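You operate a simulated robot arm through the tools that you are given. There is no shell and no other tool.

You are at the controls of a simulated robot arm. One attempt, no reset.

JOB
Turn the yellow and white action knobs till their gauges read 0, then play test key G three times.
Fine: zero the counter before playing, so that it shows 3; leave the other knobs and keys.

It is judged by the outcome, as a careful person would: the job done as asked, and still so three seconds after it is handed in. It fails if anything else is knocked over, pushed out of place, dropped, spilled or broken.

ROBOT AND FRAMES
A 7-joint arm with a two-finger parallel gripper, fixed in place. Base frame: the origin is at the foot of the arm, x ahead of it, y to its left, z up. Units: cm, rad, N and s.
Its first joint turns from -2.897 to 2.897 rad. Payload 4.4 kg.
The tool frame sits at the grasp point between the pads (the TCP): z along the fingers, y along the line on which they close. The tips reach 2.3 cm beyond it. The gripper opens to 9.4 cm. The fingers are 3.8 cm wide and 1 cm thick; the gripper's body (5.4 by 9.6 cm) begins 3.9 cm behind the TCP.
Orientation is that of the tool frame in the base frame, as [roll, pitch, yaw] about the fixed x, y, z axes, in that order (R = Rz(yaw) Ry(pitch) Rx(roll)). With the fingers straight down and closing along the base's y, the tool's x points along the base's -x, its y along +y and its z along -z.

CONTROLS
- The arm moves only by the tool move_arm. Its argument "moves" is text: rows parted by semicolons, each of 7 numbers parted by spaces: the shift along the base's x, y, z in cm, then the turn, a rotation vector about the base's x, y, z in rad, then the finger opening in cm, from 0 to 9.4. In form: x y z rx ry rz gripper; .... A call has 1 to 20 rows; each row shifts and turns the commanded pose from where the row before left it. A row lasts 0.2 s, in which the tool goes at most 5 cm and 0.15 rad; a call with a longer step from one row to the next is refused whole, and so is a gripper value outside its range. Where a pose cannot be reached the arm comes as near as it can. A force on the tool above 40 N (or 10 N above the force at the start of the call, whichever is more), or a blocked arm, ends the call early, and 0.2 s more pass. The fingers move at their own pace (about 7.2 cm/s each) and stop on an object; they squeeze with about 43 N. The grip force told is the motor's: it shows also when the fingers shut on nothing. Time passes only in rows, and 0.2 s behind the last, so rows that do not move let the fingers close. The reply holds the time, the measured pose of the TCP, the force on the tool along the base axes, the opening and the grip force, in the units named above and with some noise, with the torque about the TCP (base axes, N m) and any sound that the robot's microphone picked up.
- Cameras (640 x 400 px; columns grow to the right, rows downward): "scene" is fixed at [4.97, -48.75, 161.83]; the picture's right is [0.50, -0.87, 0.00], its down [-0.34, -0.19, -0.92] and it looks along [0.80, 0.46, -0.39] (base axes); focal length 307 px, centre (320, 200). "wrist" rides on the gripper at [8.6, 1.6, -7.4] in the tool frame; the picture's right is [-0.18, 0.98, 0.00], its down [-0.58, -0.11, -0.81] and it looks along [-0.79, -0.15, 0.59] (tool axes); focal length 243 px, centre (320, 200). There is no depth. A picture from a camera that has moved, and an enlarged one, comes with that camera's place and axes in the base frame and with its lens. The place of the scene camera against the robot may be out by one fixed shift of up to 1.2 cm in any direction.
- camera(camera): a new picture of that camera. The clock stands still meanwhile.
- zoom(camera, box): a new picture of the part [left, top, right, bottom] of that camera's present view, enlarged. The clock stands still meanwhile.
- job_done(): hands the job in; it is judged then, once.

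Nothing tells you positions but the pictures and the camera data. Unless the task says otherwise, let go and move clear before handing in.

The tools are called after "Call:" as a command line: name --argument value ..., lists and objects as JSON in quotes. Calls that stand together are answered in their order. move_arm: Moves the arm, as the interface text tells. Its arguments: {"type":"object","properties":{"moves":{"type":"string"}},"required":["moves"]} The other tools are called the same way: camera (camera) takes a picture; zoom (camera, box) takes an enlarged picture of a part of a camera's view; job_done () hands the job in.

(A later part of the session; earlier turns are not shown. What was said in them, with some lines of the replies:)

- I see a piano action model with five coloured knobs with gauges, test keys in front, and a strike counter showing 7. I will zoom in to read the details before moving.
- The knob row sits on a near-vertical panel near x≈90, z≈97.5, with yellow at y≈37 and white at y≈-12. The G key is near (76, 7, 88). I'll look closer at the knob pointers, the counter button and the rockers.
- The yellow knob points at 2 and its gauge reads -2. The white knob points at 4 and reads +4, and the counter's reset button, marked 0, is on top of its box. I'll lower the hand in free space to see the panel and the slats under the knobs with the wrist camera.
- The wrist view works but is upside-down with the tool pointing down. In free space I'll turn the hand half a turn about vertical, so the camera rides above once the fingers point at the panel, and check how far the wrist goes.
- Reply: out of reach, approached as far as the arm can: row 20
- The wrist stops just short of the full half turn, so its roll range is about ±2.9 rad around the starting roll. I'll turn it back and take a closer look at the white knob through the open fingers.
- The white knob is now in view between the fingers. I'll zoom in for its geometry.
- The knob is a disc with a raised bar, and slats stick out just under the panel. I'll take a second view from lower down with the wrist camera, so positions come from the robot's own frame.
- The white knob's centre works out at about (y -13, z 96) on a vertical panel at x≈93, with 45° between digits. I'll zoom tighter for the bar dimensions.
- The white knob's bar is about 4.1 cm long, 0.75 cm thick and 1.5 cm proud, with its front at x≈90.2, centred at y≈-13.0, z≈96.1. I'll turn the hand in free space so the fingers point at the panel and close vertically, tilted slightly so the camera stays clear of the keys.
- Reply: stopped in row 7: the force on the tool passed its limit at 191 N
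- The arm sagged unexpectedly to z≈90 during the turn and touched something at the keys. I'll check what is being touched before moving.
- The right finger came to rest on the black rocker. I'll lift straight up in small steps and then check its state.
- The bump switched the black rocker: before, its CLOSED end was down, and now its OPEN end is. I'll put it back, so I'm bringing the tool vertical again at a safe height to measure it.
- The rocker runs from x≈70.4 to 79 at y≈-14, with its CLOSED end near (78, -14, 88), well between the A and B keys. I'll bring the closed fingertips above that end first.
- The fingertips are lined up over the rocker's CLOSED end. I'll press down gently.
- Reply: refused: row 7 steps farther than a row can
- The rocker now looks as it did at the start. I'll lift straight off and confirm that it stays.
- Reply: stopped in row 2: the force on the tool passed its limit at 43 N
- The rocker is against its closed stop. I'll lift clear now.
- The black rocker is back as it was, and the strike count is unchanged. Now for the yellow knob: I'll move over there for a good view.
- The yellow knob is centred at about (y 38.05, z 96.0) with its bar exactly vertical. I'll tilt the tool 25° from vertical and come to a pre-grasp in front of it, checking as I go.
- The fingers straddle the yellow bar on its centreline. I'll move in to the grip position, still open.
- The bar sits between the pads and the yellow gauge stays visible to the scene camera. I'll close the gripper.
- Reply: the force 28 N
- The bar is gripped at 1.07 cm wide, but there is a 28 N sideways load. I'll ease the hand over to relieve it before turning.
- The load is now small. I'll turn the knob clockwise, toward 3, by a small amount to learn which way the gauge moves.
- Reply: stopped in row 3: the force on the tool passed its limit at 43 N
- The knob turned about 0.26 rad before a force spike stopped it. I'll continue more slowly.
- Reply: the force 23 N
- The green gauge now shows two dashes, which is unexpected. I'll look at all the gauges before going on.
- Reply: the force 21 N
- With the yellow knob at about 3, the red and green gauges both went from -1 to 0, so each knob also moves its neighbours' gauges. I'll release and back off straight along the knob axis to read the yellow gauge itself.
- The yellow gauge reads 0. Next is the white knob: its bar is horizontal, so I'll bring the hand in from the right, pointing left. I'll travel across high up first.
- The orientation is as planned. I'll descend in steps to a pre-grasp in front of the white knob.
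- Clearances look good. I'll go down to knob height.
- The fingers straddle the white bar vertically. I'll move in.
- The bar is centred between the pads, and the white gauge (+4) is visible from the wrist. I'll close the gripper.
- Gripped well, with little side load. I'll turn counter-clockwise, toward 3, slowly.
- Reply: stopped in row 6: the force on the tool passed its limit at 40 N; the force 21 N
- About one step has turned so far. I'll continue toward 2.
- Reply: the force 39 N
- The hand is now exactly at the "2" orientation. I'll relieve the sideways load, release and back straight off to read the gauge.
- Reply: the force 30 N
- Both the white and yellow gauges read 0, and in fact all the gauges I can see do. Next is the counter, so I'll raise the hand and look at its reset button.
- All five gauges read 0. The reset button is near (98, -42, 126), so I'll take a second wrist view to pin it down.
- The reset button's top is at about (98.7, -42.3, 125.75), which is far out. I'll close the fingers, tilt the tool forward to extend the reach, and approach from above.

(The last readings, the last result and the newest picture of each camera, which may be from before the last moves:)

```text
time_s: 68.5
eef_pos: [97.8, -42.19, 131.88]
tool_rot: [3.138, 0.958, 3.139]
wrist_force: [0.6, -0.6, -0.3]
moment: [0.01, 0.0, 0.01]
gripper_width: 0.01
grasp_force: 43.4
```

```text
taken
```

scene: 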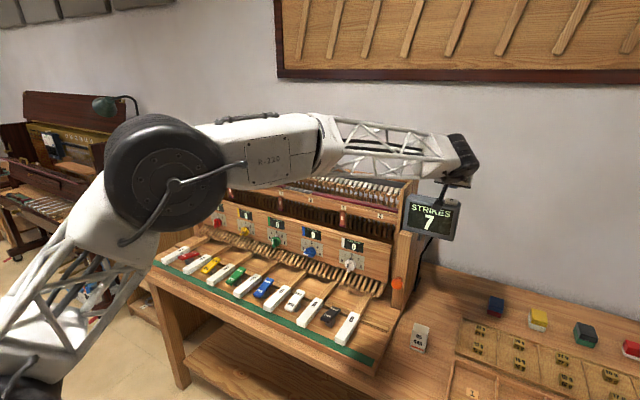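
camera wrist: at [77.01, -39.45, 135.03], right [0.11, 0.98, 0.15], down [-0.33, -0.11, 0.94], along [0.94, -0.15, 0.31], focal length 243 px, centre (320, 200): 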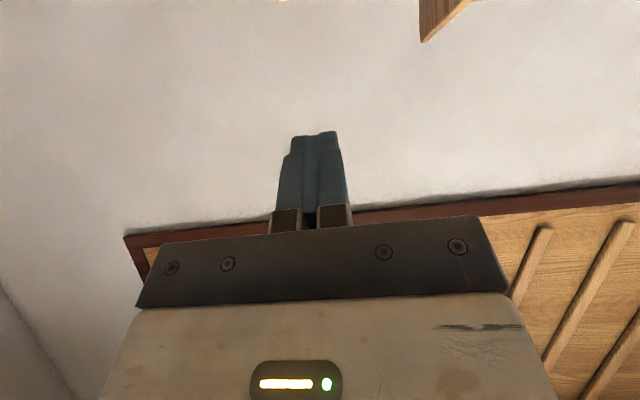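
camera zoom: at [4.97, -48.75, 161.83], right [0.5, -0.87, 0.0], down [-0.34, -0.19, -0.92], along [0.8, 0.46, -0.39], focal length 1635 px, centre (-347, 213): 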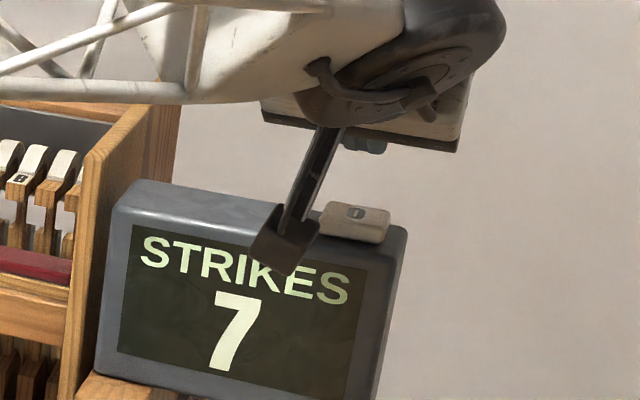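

The fingertips are about 3 cm above the reset button. I'll press down gently.

Call:
move_arm --moves "0 -0.1 -1.3 0 0 0 0; 0 0 -1.2 0 0 0 0; 0 0 -0.4 0 0 0 0; 0 0 -0.3 0 0 0 0; 0 0 0 0 0 0 0"

Call:
zoom --camera "scene" --box '[395, 160, 495, 235]'

```text
time_s: 69.7
eef_pos: [97.78, -42.28, 128.79]
tool_rot: [3.138, 0.956, 3.136]
wrist_force: [-0.4, -0.6, 0.1]
moment: [0.03, -0.03, 0.0]
gripper_width: 0.01
grasp_force: 42.2
```

```text
5.33 times, centred on (445, 198) of scene
camera zoom: at [4.97, -48.75, 161.83], right [0.5, -0.87, 0.0], down [-0.34, -0.19, -0.92], along [0.8, 0.46, -0.39], focal length 1635 px, centre (-347, 213)
```

zoom: 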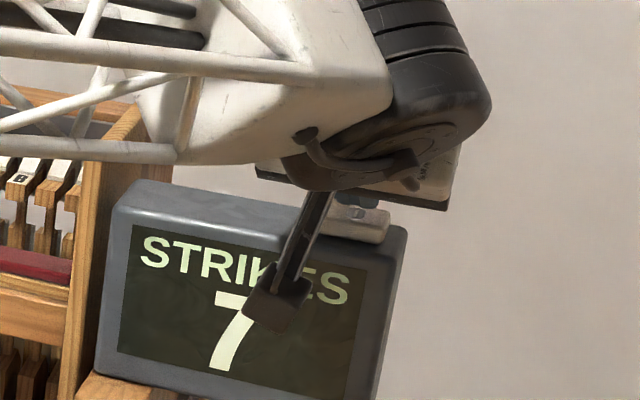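

Call:
move_arm --moves "0 0 -0.2 0 0 0 0; 0 0 -0.2 0 0 0 0; 0 0 -0.2 0 0 0 0; 0 0 0 0 0 0 0"

Call:
zoom --camera "scene" --box '[395, 160, 495, 235]'

```text
time_s: 70.7
eef_pos: [97.72, -42.26, 128.13]
tool_rot: [3.137, 0.96, 3.139]
wrist_force: [1.9, 0.6, 5.9]
moment: [0.03, -0.06, -0.02]
gripper_width: 0.03
grasp_force: 42.0
heard: click
```

```text
5.33 times, centred on (445, 198) of scene
camera zoom: at [4.97, -48.75, 161.83], right [0.5, -0.87, 0.0], down [-0.34, -0.19, -0.92], along [0.8, 0.46, -0.39], focal length 1635 px, centre (-347, 213)
```

zoom: 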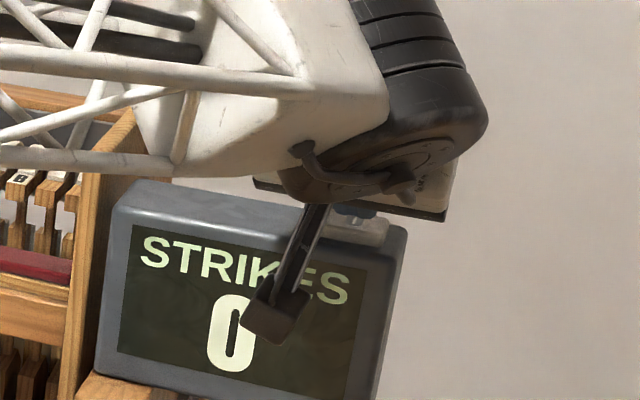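

I heard a click and the counter shows 0. I'll lift off, back away, and bring the tool vertical again on the way to the G key.

Call:
move_arm --moves "0 0 2 0 0 0 0; 0 0 4 0 0 0 0; -2 0 3 0 0 0 0; -4 1 1 0 0.12 0 0; -4 1.5 0 0 0.12 0 0; -4 2 0 0 0.12 0 0; -4 2 0 0 0.12 0 0; -4 2 0 0 0.12 0 0; -3.5 3 0 0 0.12 0 0; -3.5 3 0 0 0.12 0 0; -3 3.5 -1 0 0.12 0 0; 0 0 0 0 0 0 0"

```text
time_s: 73.3
eef_pos: [65.78, -24.01, 137.28]
tool_rot: [3.14, -0.003, 3.138]
wrist_force: [0.3, -1.0, -0.5]
moment: [0.01, -0.02, -0.05]
gripper_width: 0.0
grasp_force: 42.4
```

Call:
move_arm --moves "-0.85 4 -2.16 0 0 0 0; -0.85 4 -2.16 0 0 0 0; -0.85 4 -2.16 0 0 0 0; -0.85 4 -2.16 0 0 0 0; -0.85 4 -2.16 0 0 0 0; -0.85 4 -2.16 0 0 0 0; -0.85 4 -2.16 0 0 0 0; -0.85 4 -2.16 0 0 0 0; 0 0 0 0 0 0 0"

Call:
camera --camera "wrist"

Call:
zoom --camera "wrist" --box '[230, 30, 410, 140]'

Call:
camera --camera "scene"

```text
time_s: 75.3
eef_pos: [58.9, 7.61, 119.74]
tool_rot: [-3.141, -0.002, 3.141]
wrist_force: [0.6, -0.1, -0.3]
moment: [-0.03, 0.01, 0.0]
gripper_width: 0.0
grasp_force: 42.6
```

```text
taken
camera wrist: at [50.34, 9.24, 127.29], right [0.19, 0.98, 0.0], down [0.58, -0.11, 0.81], along [0.79, -0.15, -0.59], focal length 243 px, centre (320, 200)
```

wrist: 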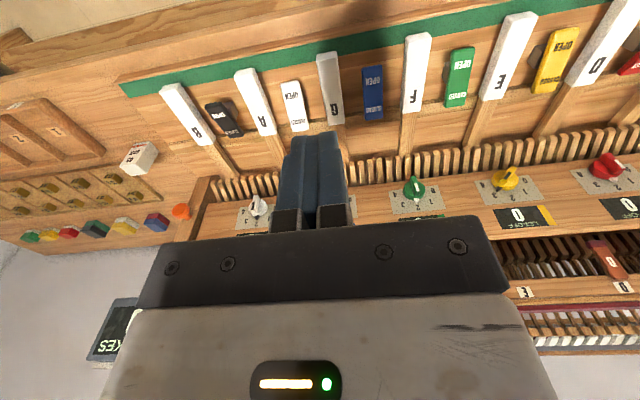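

```text
3.56 times, centred on (320, 85) of wrist
camera zoom: at [50.34, 9.24, 127.29], right [0.19, 0.98, 0.0], down [0.58, -0.11, 0.81], along [0.79, -0.15, -0.59], focal length 863 px, centre (320, 609)
```

zoom: 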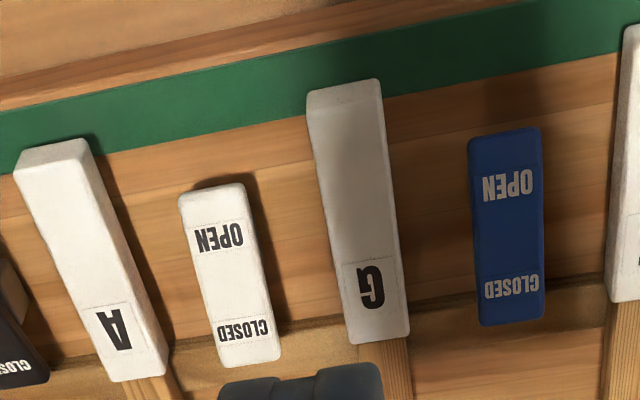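

```text
taken
```

scene: 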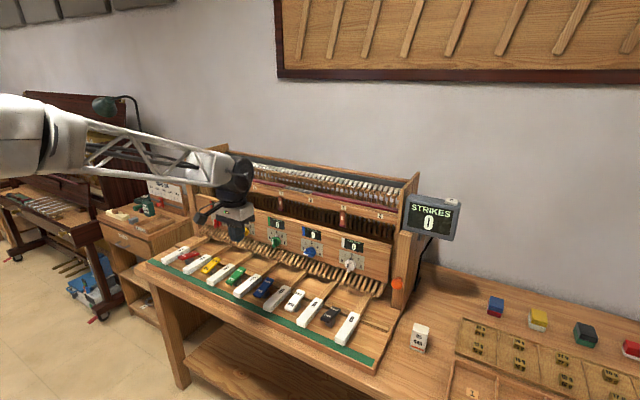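

The counter reads 0 and the gauges stay at 0. The G key cap runs x≈67–79, centred at y≈7.0 with its top near z 88, so I'll hover the closed fingertips over its front half.

Call:
move_arm --moves "1.85 -0.1 -4.4 0 0 0 0; 1.85 -0.1 -4.4 0 0 0 0; 1.85 -0.1 -4.4 0 0 0 0; 1.85 -0.1 -4.4 0 0 0 0; 1.85 -0.1 -4.4 0 0 0 0; 1.85 -0.1 -3.5 0 0 0 0; 0 0 0 0 0 0 0; 0 0 0 0 0 0 0"

Call:
camera --camera "wrist"

Call:
zoom --camera "scene" --box '[210, 240, 350, 340]'

```text
time_s: 77.1
eef_pos: [70.17, 7.1, 94.27]
tool_rot: [-3.14, 0.0, 3.139]
wrist_force: [0.5, 0.0, 0.0]
moment: [0.01, -0.03, -0.01]
gripper_width: 0.0
grasp_force: 41.9
```

```text
taken
camera wrist: at [61.45, 8.71, 101.74], right [0.19, 0.98, 0.0], down [0.58, -0.11, 0.81], along [0.79, -0.15, -0.59], focal length 243 px, centre (320, 200)
```

wrist: 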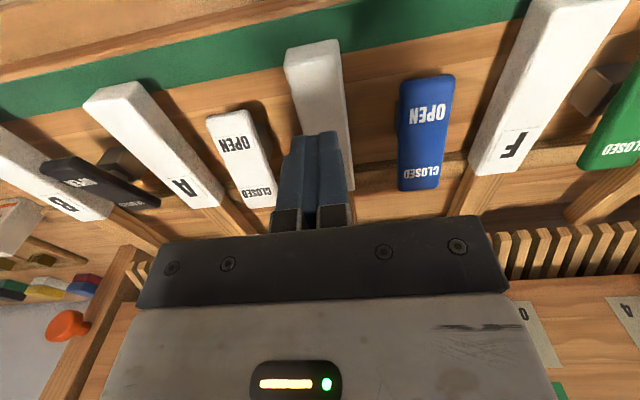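

```text
4.00 times, centred on (280, 290) of scene
camera zoom: at [4.97, -48.75, 161.83], right [0.5, -0.87, 0.0], down [-0.34, -0.19, -0.92], along [0.8, 0.46, -0.39], focal length 1226 px, centre (480, -160)
```

zoom: 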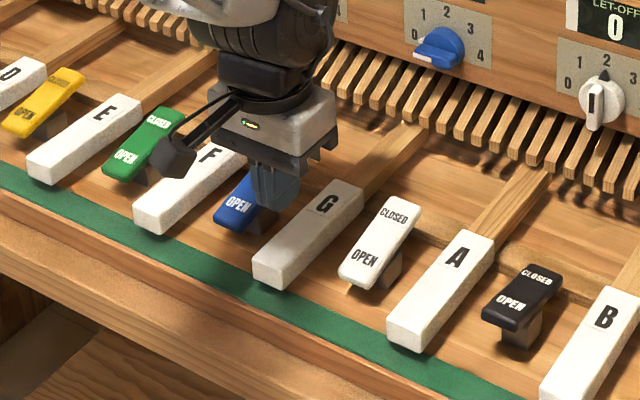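

The wrist view shows the fingertips directly over the middle of the G key. I'll press slowly to find the contact and the strike point.

Call:
move_arm --moves "0 0 -2 0 0 0 0; 0 0 -1 0 0 0 0; 0 0 -0.4 0 0 0 0; 0 0 -0.4 0 0 0 0; 0 0 0 0 0 0 0"

Call:
zoom --camera "scene" --box '[210, 240, 350, 340]'

```text
time_s: 78.3
eef_pos: [69.87, 7.16, 90.53]
tool_rot: [3.14, -0.002, 3.139]
wrist_force: [-0.7, 0.1, -0.8]
moment: [0.04, 0.02, 0.02]
gripper_width: 0.0
grasp_force: 42.7
```

```text
4.00 times, centred on (280, 290) of scene
camera zoom: at [4.97, -48.75, 161.83], right [0.5, -0.87, 0.0], down [-0.34, -0.19, -0.92], along [0.8, 0.46, -0.39], focal length 1226 px, centre (480, -160)
```

zoom: 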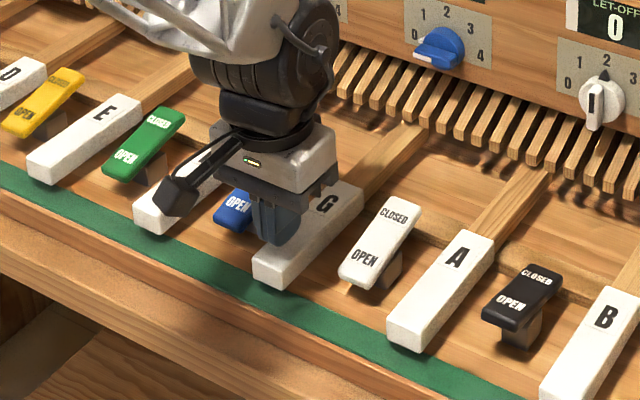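

Call:
move_arm --moves "0 -0.15 -0.4 0 0 0 0; 0 0 -0.4 0 0 0 0; 0 0 -0.3 0 0 0 0; 0 0 -0.3 0 0 0 0; 0 0 0 0 0 0 0"

Call:
zoom --camera "scene" --box '[210, 240, 350, 340]'

Call:
zoom --camera "scene" --box '[395, 185, 475, 245]'

```text
time_s: 79.5
eef_pos: [69.97, 7.01, 89.11]
tool_rot: [-3.141, -0.001, 3.14]
wrist_force: [-0.2, 1.2, 0.3]
moment: [0.0, -0.01, 0.0]
gripper_width: 0.01
grasp_force: 42.5
```

```text
4.00 times, centred on (280, 290) of scene
camera zoom: at [4.97, -48.75, 161.83], right [0.5, -0.87, 0.0], down [-0.34, -0.19, -0.92], along [0.8, 0.46, -0.39], focal length 1226 px, centre (480, -160)
```

zoom: 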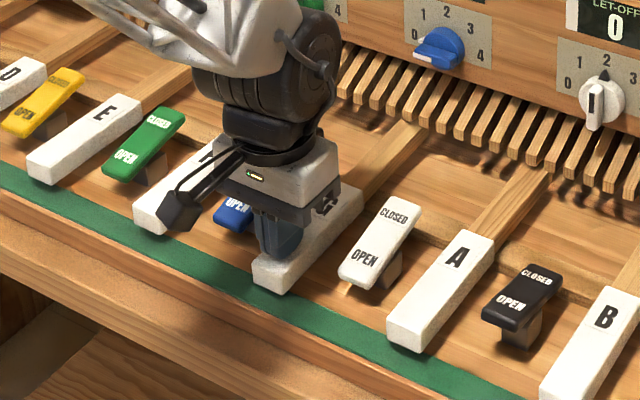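

```text
6.67 times, centred on (435, 215) of scene
camera zoom: at [4.97, -48.75, 161.83], right [0.5, -0.87, 0.0], down [-0.34, -0.19, -0.92], along [0.8, 0.46, -0.39], focal length 2044 px, centre (-447, 100)
```

zoom: 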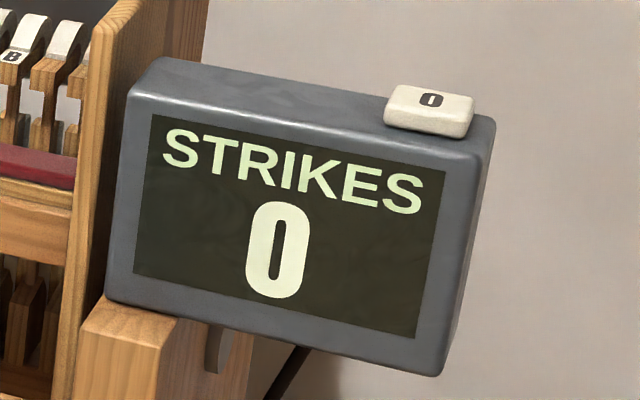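

Call:
move_arm --moves "0 0 -0.3 0 0 0 0; 0 0 -0.3 0 0 0 0; 0 0 0 0 0 0 0"

Call:
zoom --camera "scene" --box '[210, 240, 350, 340]'

```text
time_s: 80.3
eef_pos: [69.95, 7.08, 88.54]
tool_rot: [-3.141, -0.001, 3.141]
wrist_force: [-3.8, -1.6, 11.6]
moment: [-0.03, -0.08, -0.08]
gripper_width: 0.01
grasp_force: 42.7
heard: click
```

```text
4.00 times, centred on (280, 290) of scene
camera zoom: at [4.97, -48.75, 161.83], right [0.5, -0.87, 0.0], down [-0.34, -0.19, -0.92], along [0.8, 0.46, -0.39], focal length 1226 px, centre (480, -160)
```

zoom: 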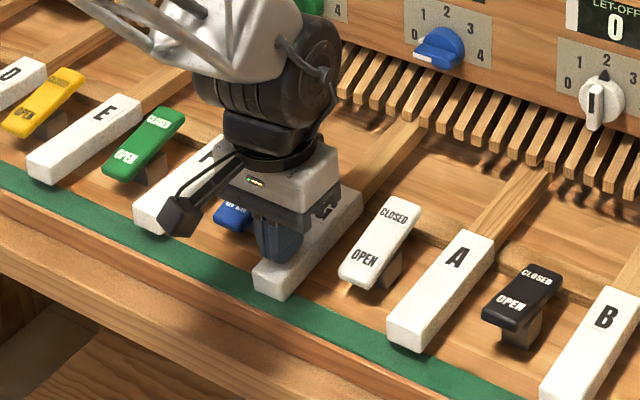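

I heard a click at 11.6 N. I'll check the counter.

Call:
zoom --camera "scene" --box '[395, 185, 475, 245]'

```text
6.67 times, centred on (435, 215) of scene
camera zoom: at [4.97, -48.75, 161.83], right [0.5, -0.87, 0.0], down [-0.34, -0.19, -0.92], along [0.8, 0.46, -0.39], focal length 2044 px, centre (-447, 100)
```

zoom: 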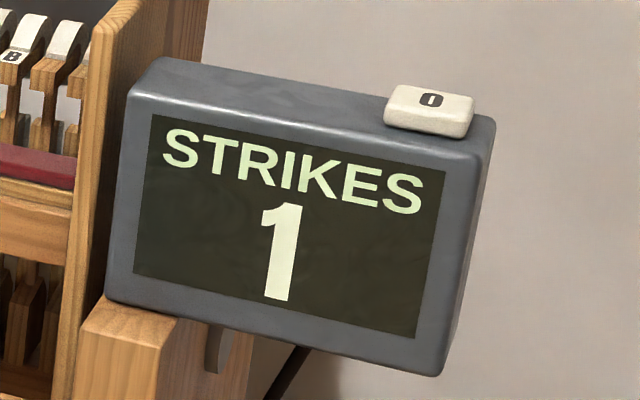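

One strike is counted. I'll release the key fully, then press a second time the same way.

Call:
move_arm --moves "0 0 1.5 0 0 0 0; 0 0 1 0 0 0 0; 0 0 0 0 0 0 0; 0 0 0 0 0 0 0"

Call:
zoom --camera "scene" --box '[395, 185, 475, 245]'

```text
time_s: 81.3
eef_pos: [70.05, 7.07, 91.02]
tool_rot: [3.141, -0.001, 3.14]
wrist_force: [0.1, -0.6, 0.3]
moment: [-0.01, 0.0, 0.02]
gripper_width: 0.01
grasp_force: 42.4
```

```text
6.67 times, centred on (435, 215) of scene
camera zoom: at [4.97, -48.75, 161.83], right [0.5, -0.87, 0.0], down [-0.34, -0.19, -0.92], along [0.8, 0.46, -0.39], focal length 2044 px, centre (-447, 100)
```

zoom: 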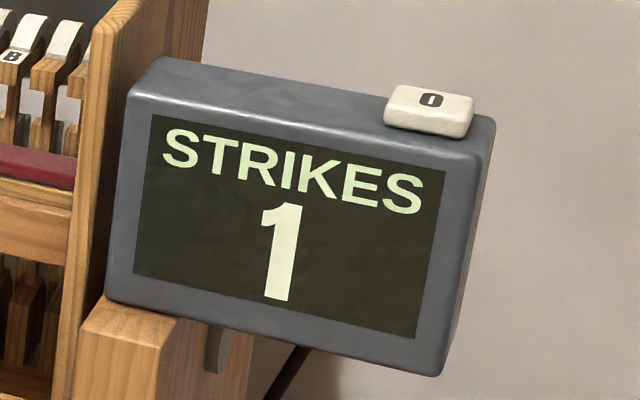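

Call:
move_arm --moves "0 0 -1.2 0 0 0 0; 0 0 -0.7 0 0 0 0; 0 0 -0.3 0 0 0 0; 0 0 -0.3 0 0 0 0; 0 0 0 0 0 0 0"

Call:
zoom --camera "scene" --box '[395, 185, 475, 245]'

```text
time_s: 82.5
eef_pos: [70.0, 6.99, 88.56]
tool_rot: [-3.141, -0.002, 3.139]
wrist_force: [-5.0, 2.1, 13.9]
moment: [0.07, -0.12, 0.07]
gripper_width: 0.0
grasp_force: 42.4
heard: click
```

```text
6.67 times, centred on (435, 215) of scene
camera zoom: at [4.97, -48.75, 161.83], right [0.5, -0.87, 0.0], down [-0.34, -0.19, -0.92], along [0.8, 0.46, -0.39], focal length 2044 px, centre (-447, 100)
```

zoom: 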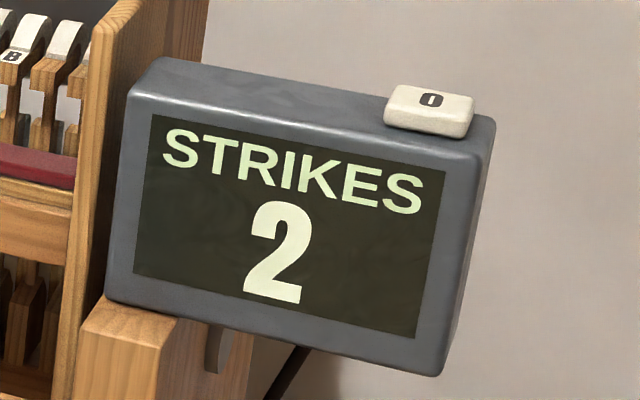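

Two strikes are counted. I'll release and press the third time.

Call:
move_arm --moves "0 0 1.5 0 0 0 0; 0 0 1 0 0 0 0; 0 0 0 0 0 0 0; 0 0 0 0 0 0 0"

Call:
move_arm --moves "0 0 -1.2 0 0 0 0; 0 0 -0.7 0 0 0 0; 0 0 -0.3 0 0 0 0; 0 0 -0.3 0 0 0 0; 0 0 0 0 0 0 0"

Call:
zoom --camera "scene" --box '[395, 185, 475, 245]'

```text
time_s: 83.5
eef_pos: [70.11, 7.02, 90.97]
tool_rot: [3.141, -0.003, 3.14]
wrist_force: [0.6, -0.4, 0.1]
moment: [-0.02, -0.03, -0.01]
gripper_width: 0.01
grasp_force: 42.1
```

```text
time_s: 84.7
eef_pos: [69.99, 7.15, 88.59]
tool_rot: [3.14, -0.002, 3.139]
wrist_force: [-6.4, 0.1, 15.1]
moment: [0.03, -0.12, -0.08]
gripper_width: 0.0
grasp_force: 42.2
heard: click
```

```text
6.67 times, centred on (435, 215) of scene
camera zoom: at [4.97, -48.75, 161.83], right [0.5, -0.87, 0.0], down [-0.34, -0.19, -0.92], along [0.8, 0.46, -0.39], focal length 2044 px, centre (-447, 100)
```

zoom: 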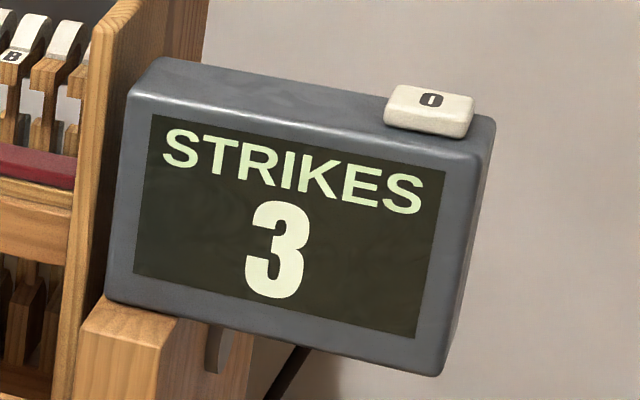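

The counter shows 3. I'll lift clear, back the arm away and check everything over.

Call:
move_arm --moves "0 0 2 0 0 0 0; 0 0 4 0 0 0 0; 0 0 4.5 0 0 0 0; 0 0 4.5 0 0 0 0; -2 0 4.4 0 0 0 0; -2 0 4.4 0 0 0 0; -2 0 4.4 0 0 0 0; -2 0 4.4 0 0 0 0; -2 0 4.4 0 0 0 0; 0 -2 4.4 0 0 0 0; 0 -2 4.4 0 0 0 0; 0 0 4.4 0 0 0 0; 0 0 0 0 0 0 0; 0 0 0 0 0 0 0"

Call:
camera --camera "scene"

Call:
zoom --camera "scene" --box '[180, 180, 400, 290]'

Call:
zoom --camera "scene" --box '[140, 230, 400, 370]'

Call:
zoom --camera "scene" --box '[360, 180, 480, 360]'

```text
time_s: 87.7
eef_pos: [59.88, 3.05, 138.85]
tool_rot: [-3.141, -0.002, 3.14]
wrist_force: [0.5, 0.4, -0.2]
moment: [-0.01, -0.02, 0.0]
gripper_width: 0.0
grasp_force: 42.7
```

```text
taken
```

scene: 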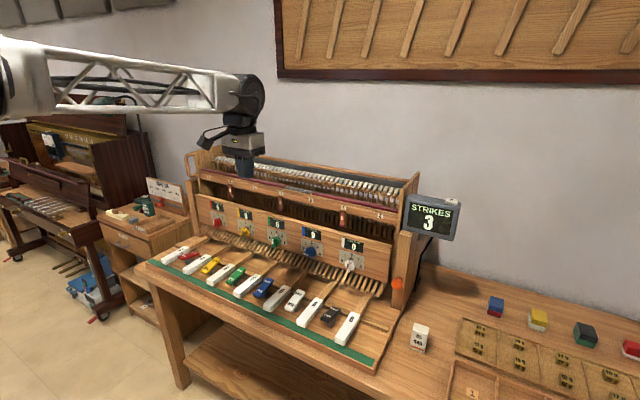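

```text
2.91 times, centred on (290, 235) of scene
camera zoom: at [4.97, -48.75, 161.83], right [0.5, -0.87, 0.0], down [-0.34, -0.19, -0.92], along [0.8, 0.46, -0.39], focal length 892 px, centre (407, 98)
```

zoom: 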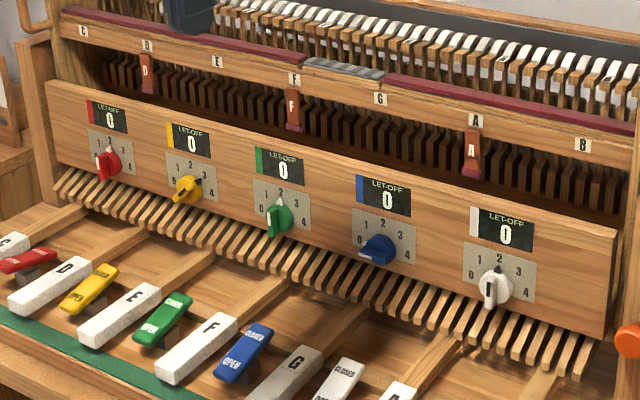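

```text
2.46 times, centred on (270, 300) of scene
camera zoom: at [4.97, -48.75, 161.83], right [0.5, -0.87, 0.0], down [-0.34, -0.19, -0.92], along [0.8, 0.46, -0.39], focal length 755 px, centre (443, -46)
```

zoom: 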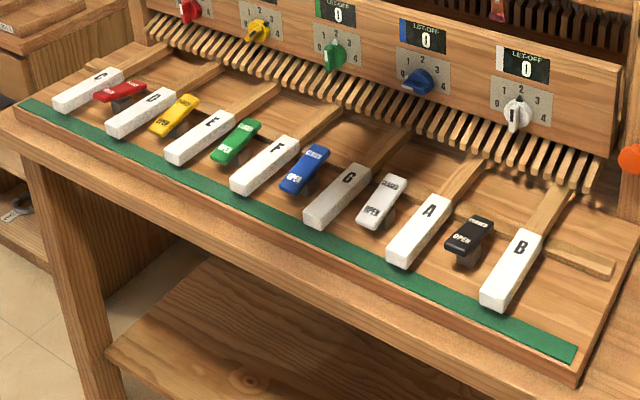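

```text
2.22 times, centred on (420, 270) of scene
camera zoom: at [4.97, -48.75, 161.83], right [0.5, -0.87, 0.0], down [-0.34, -0.19, -0.92], along [0.8, 0.46, -0.39], focal length 681 px, centre (98, 44)
```

zoom: 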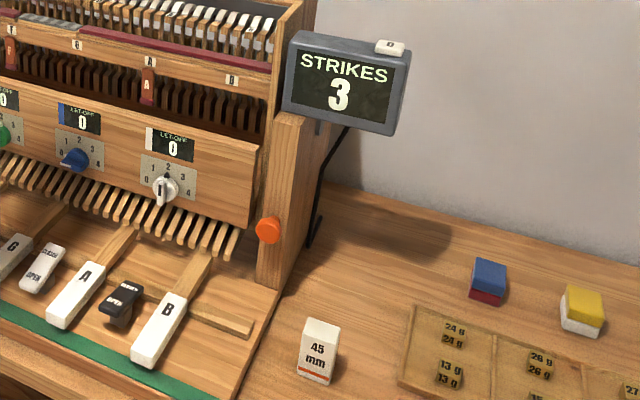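

The yellow and white gauges read 0, the counter shows 3, and the keys, rockers and other knobs look as they did at the start. The arm is clear, so I'm handing the job in.

Call:
job_done

```text
The job is handed in.
```

The job is done: the yellow and white gauges both read 0. I zeroed the counter and played test key G three times, and it shows 3.

- **Knobs:** Yellow went from 2 to 3 and white from 4 to 2. Each knob also moves its neighbours' gauges, so red, green and blue now read 0 too, though I didn't touch those knobs.
- **Black rocker:** Early on, while I was turning the wrist, the arm sagged and a finger hit the black rocker between keys A and B with a force of about 190 N. That switched it from CLOSED to OPEN. I pressed it back to CLOSED before doing anything else. In the last pictures it looks the same as at the start, and I saw no damage. The bump didn't register a strike.

Everything else looks as it did at the start.
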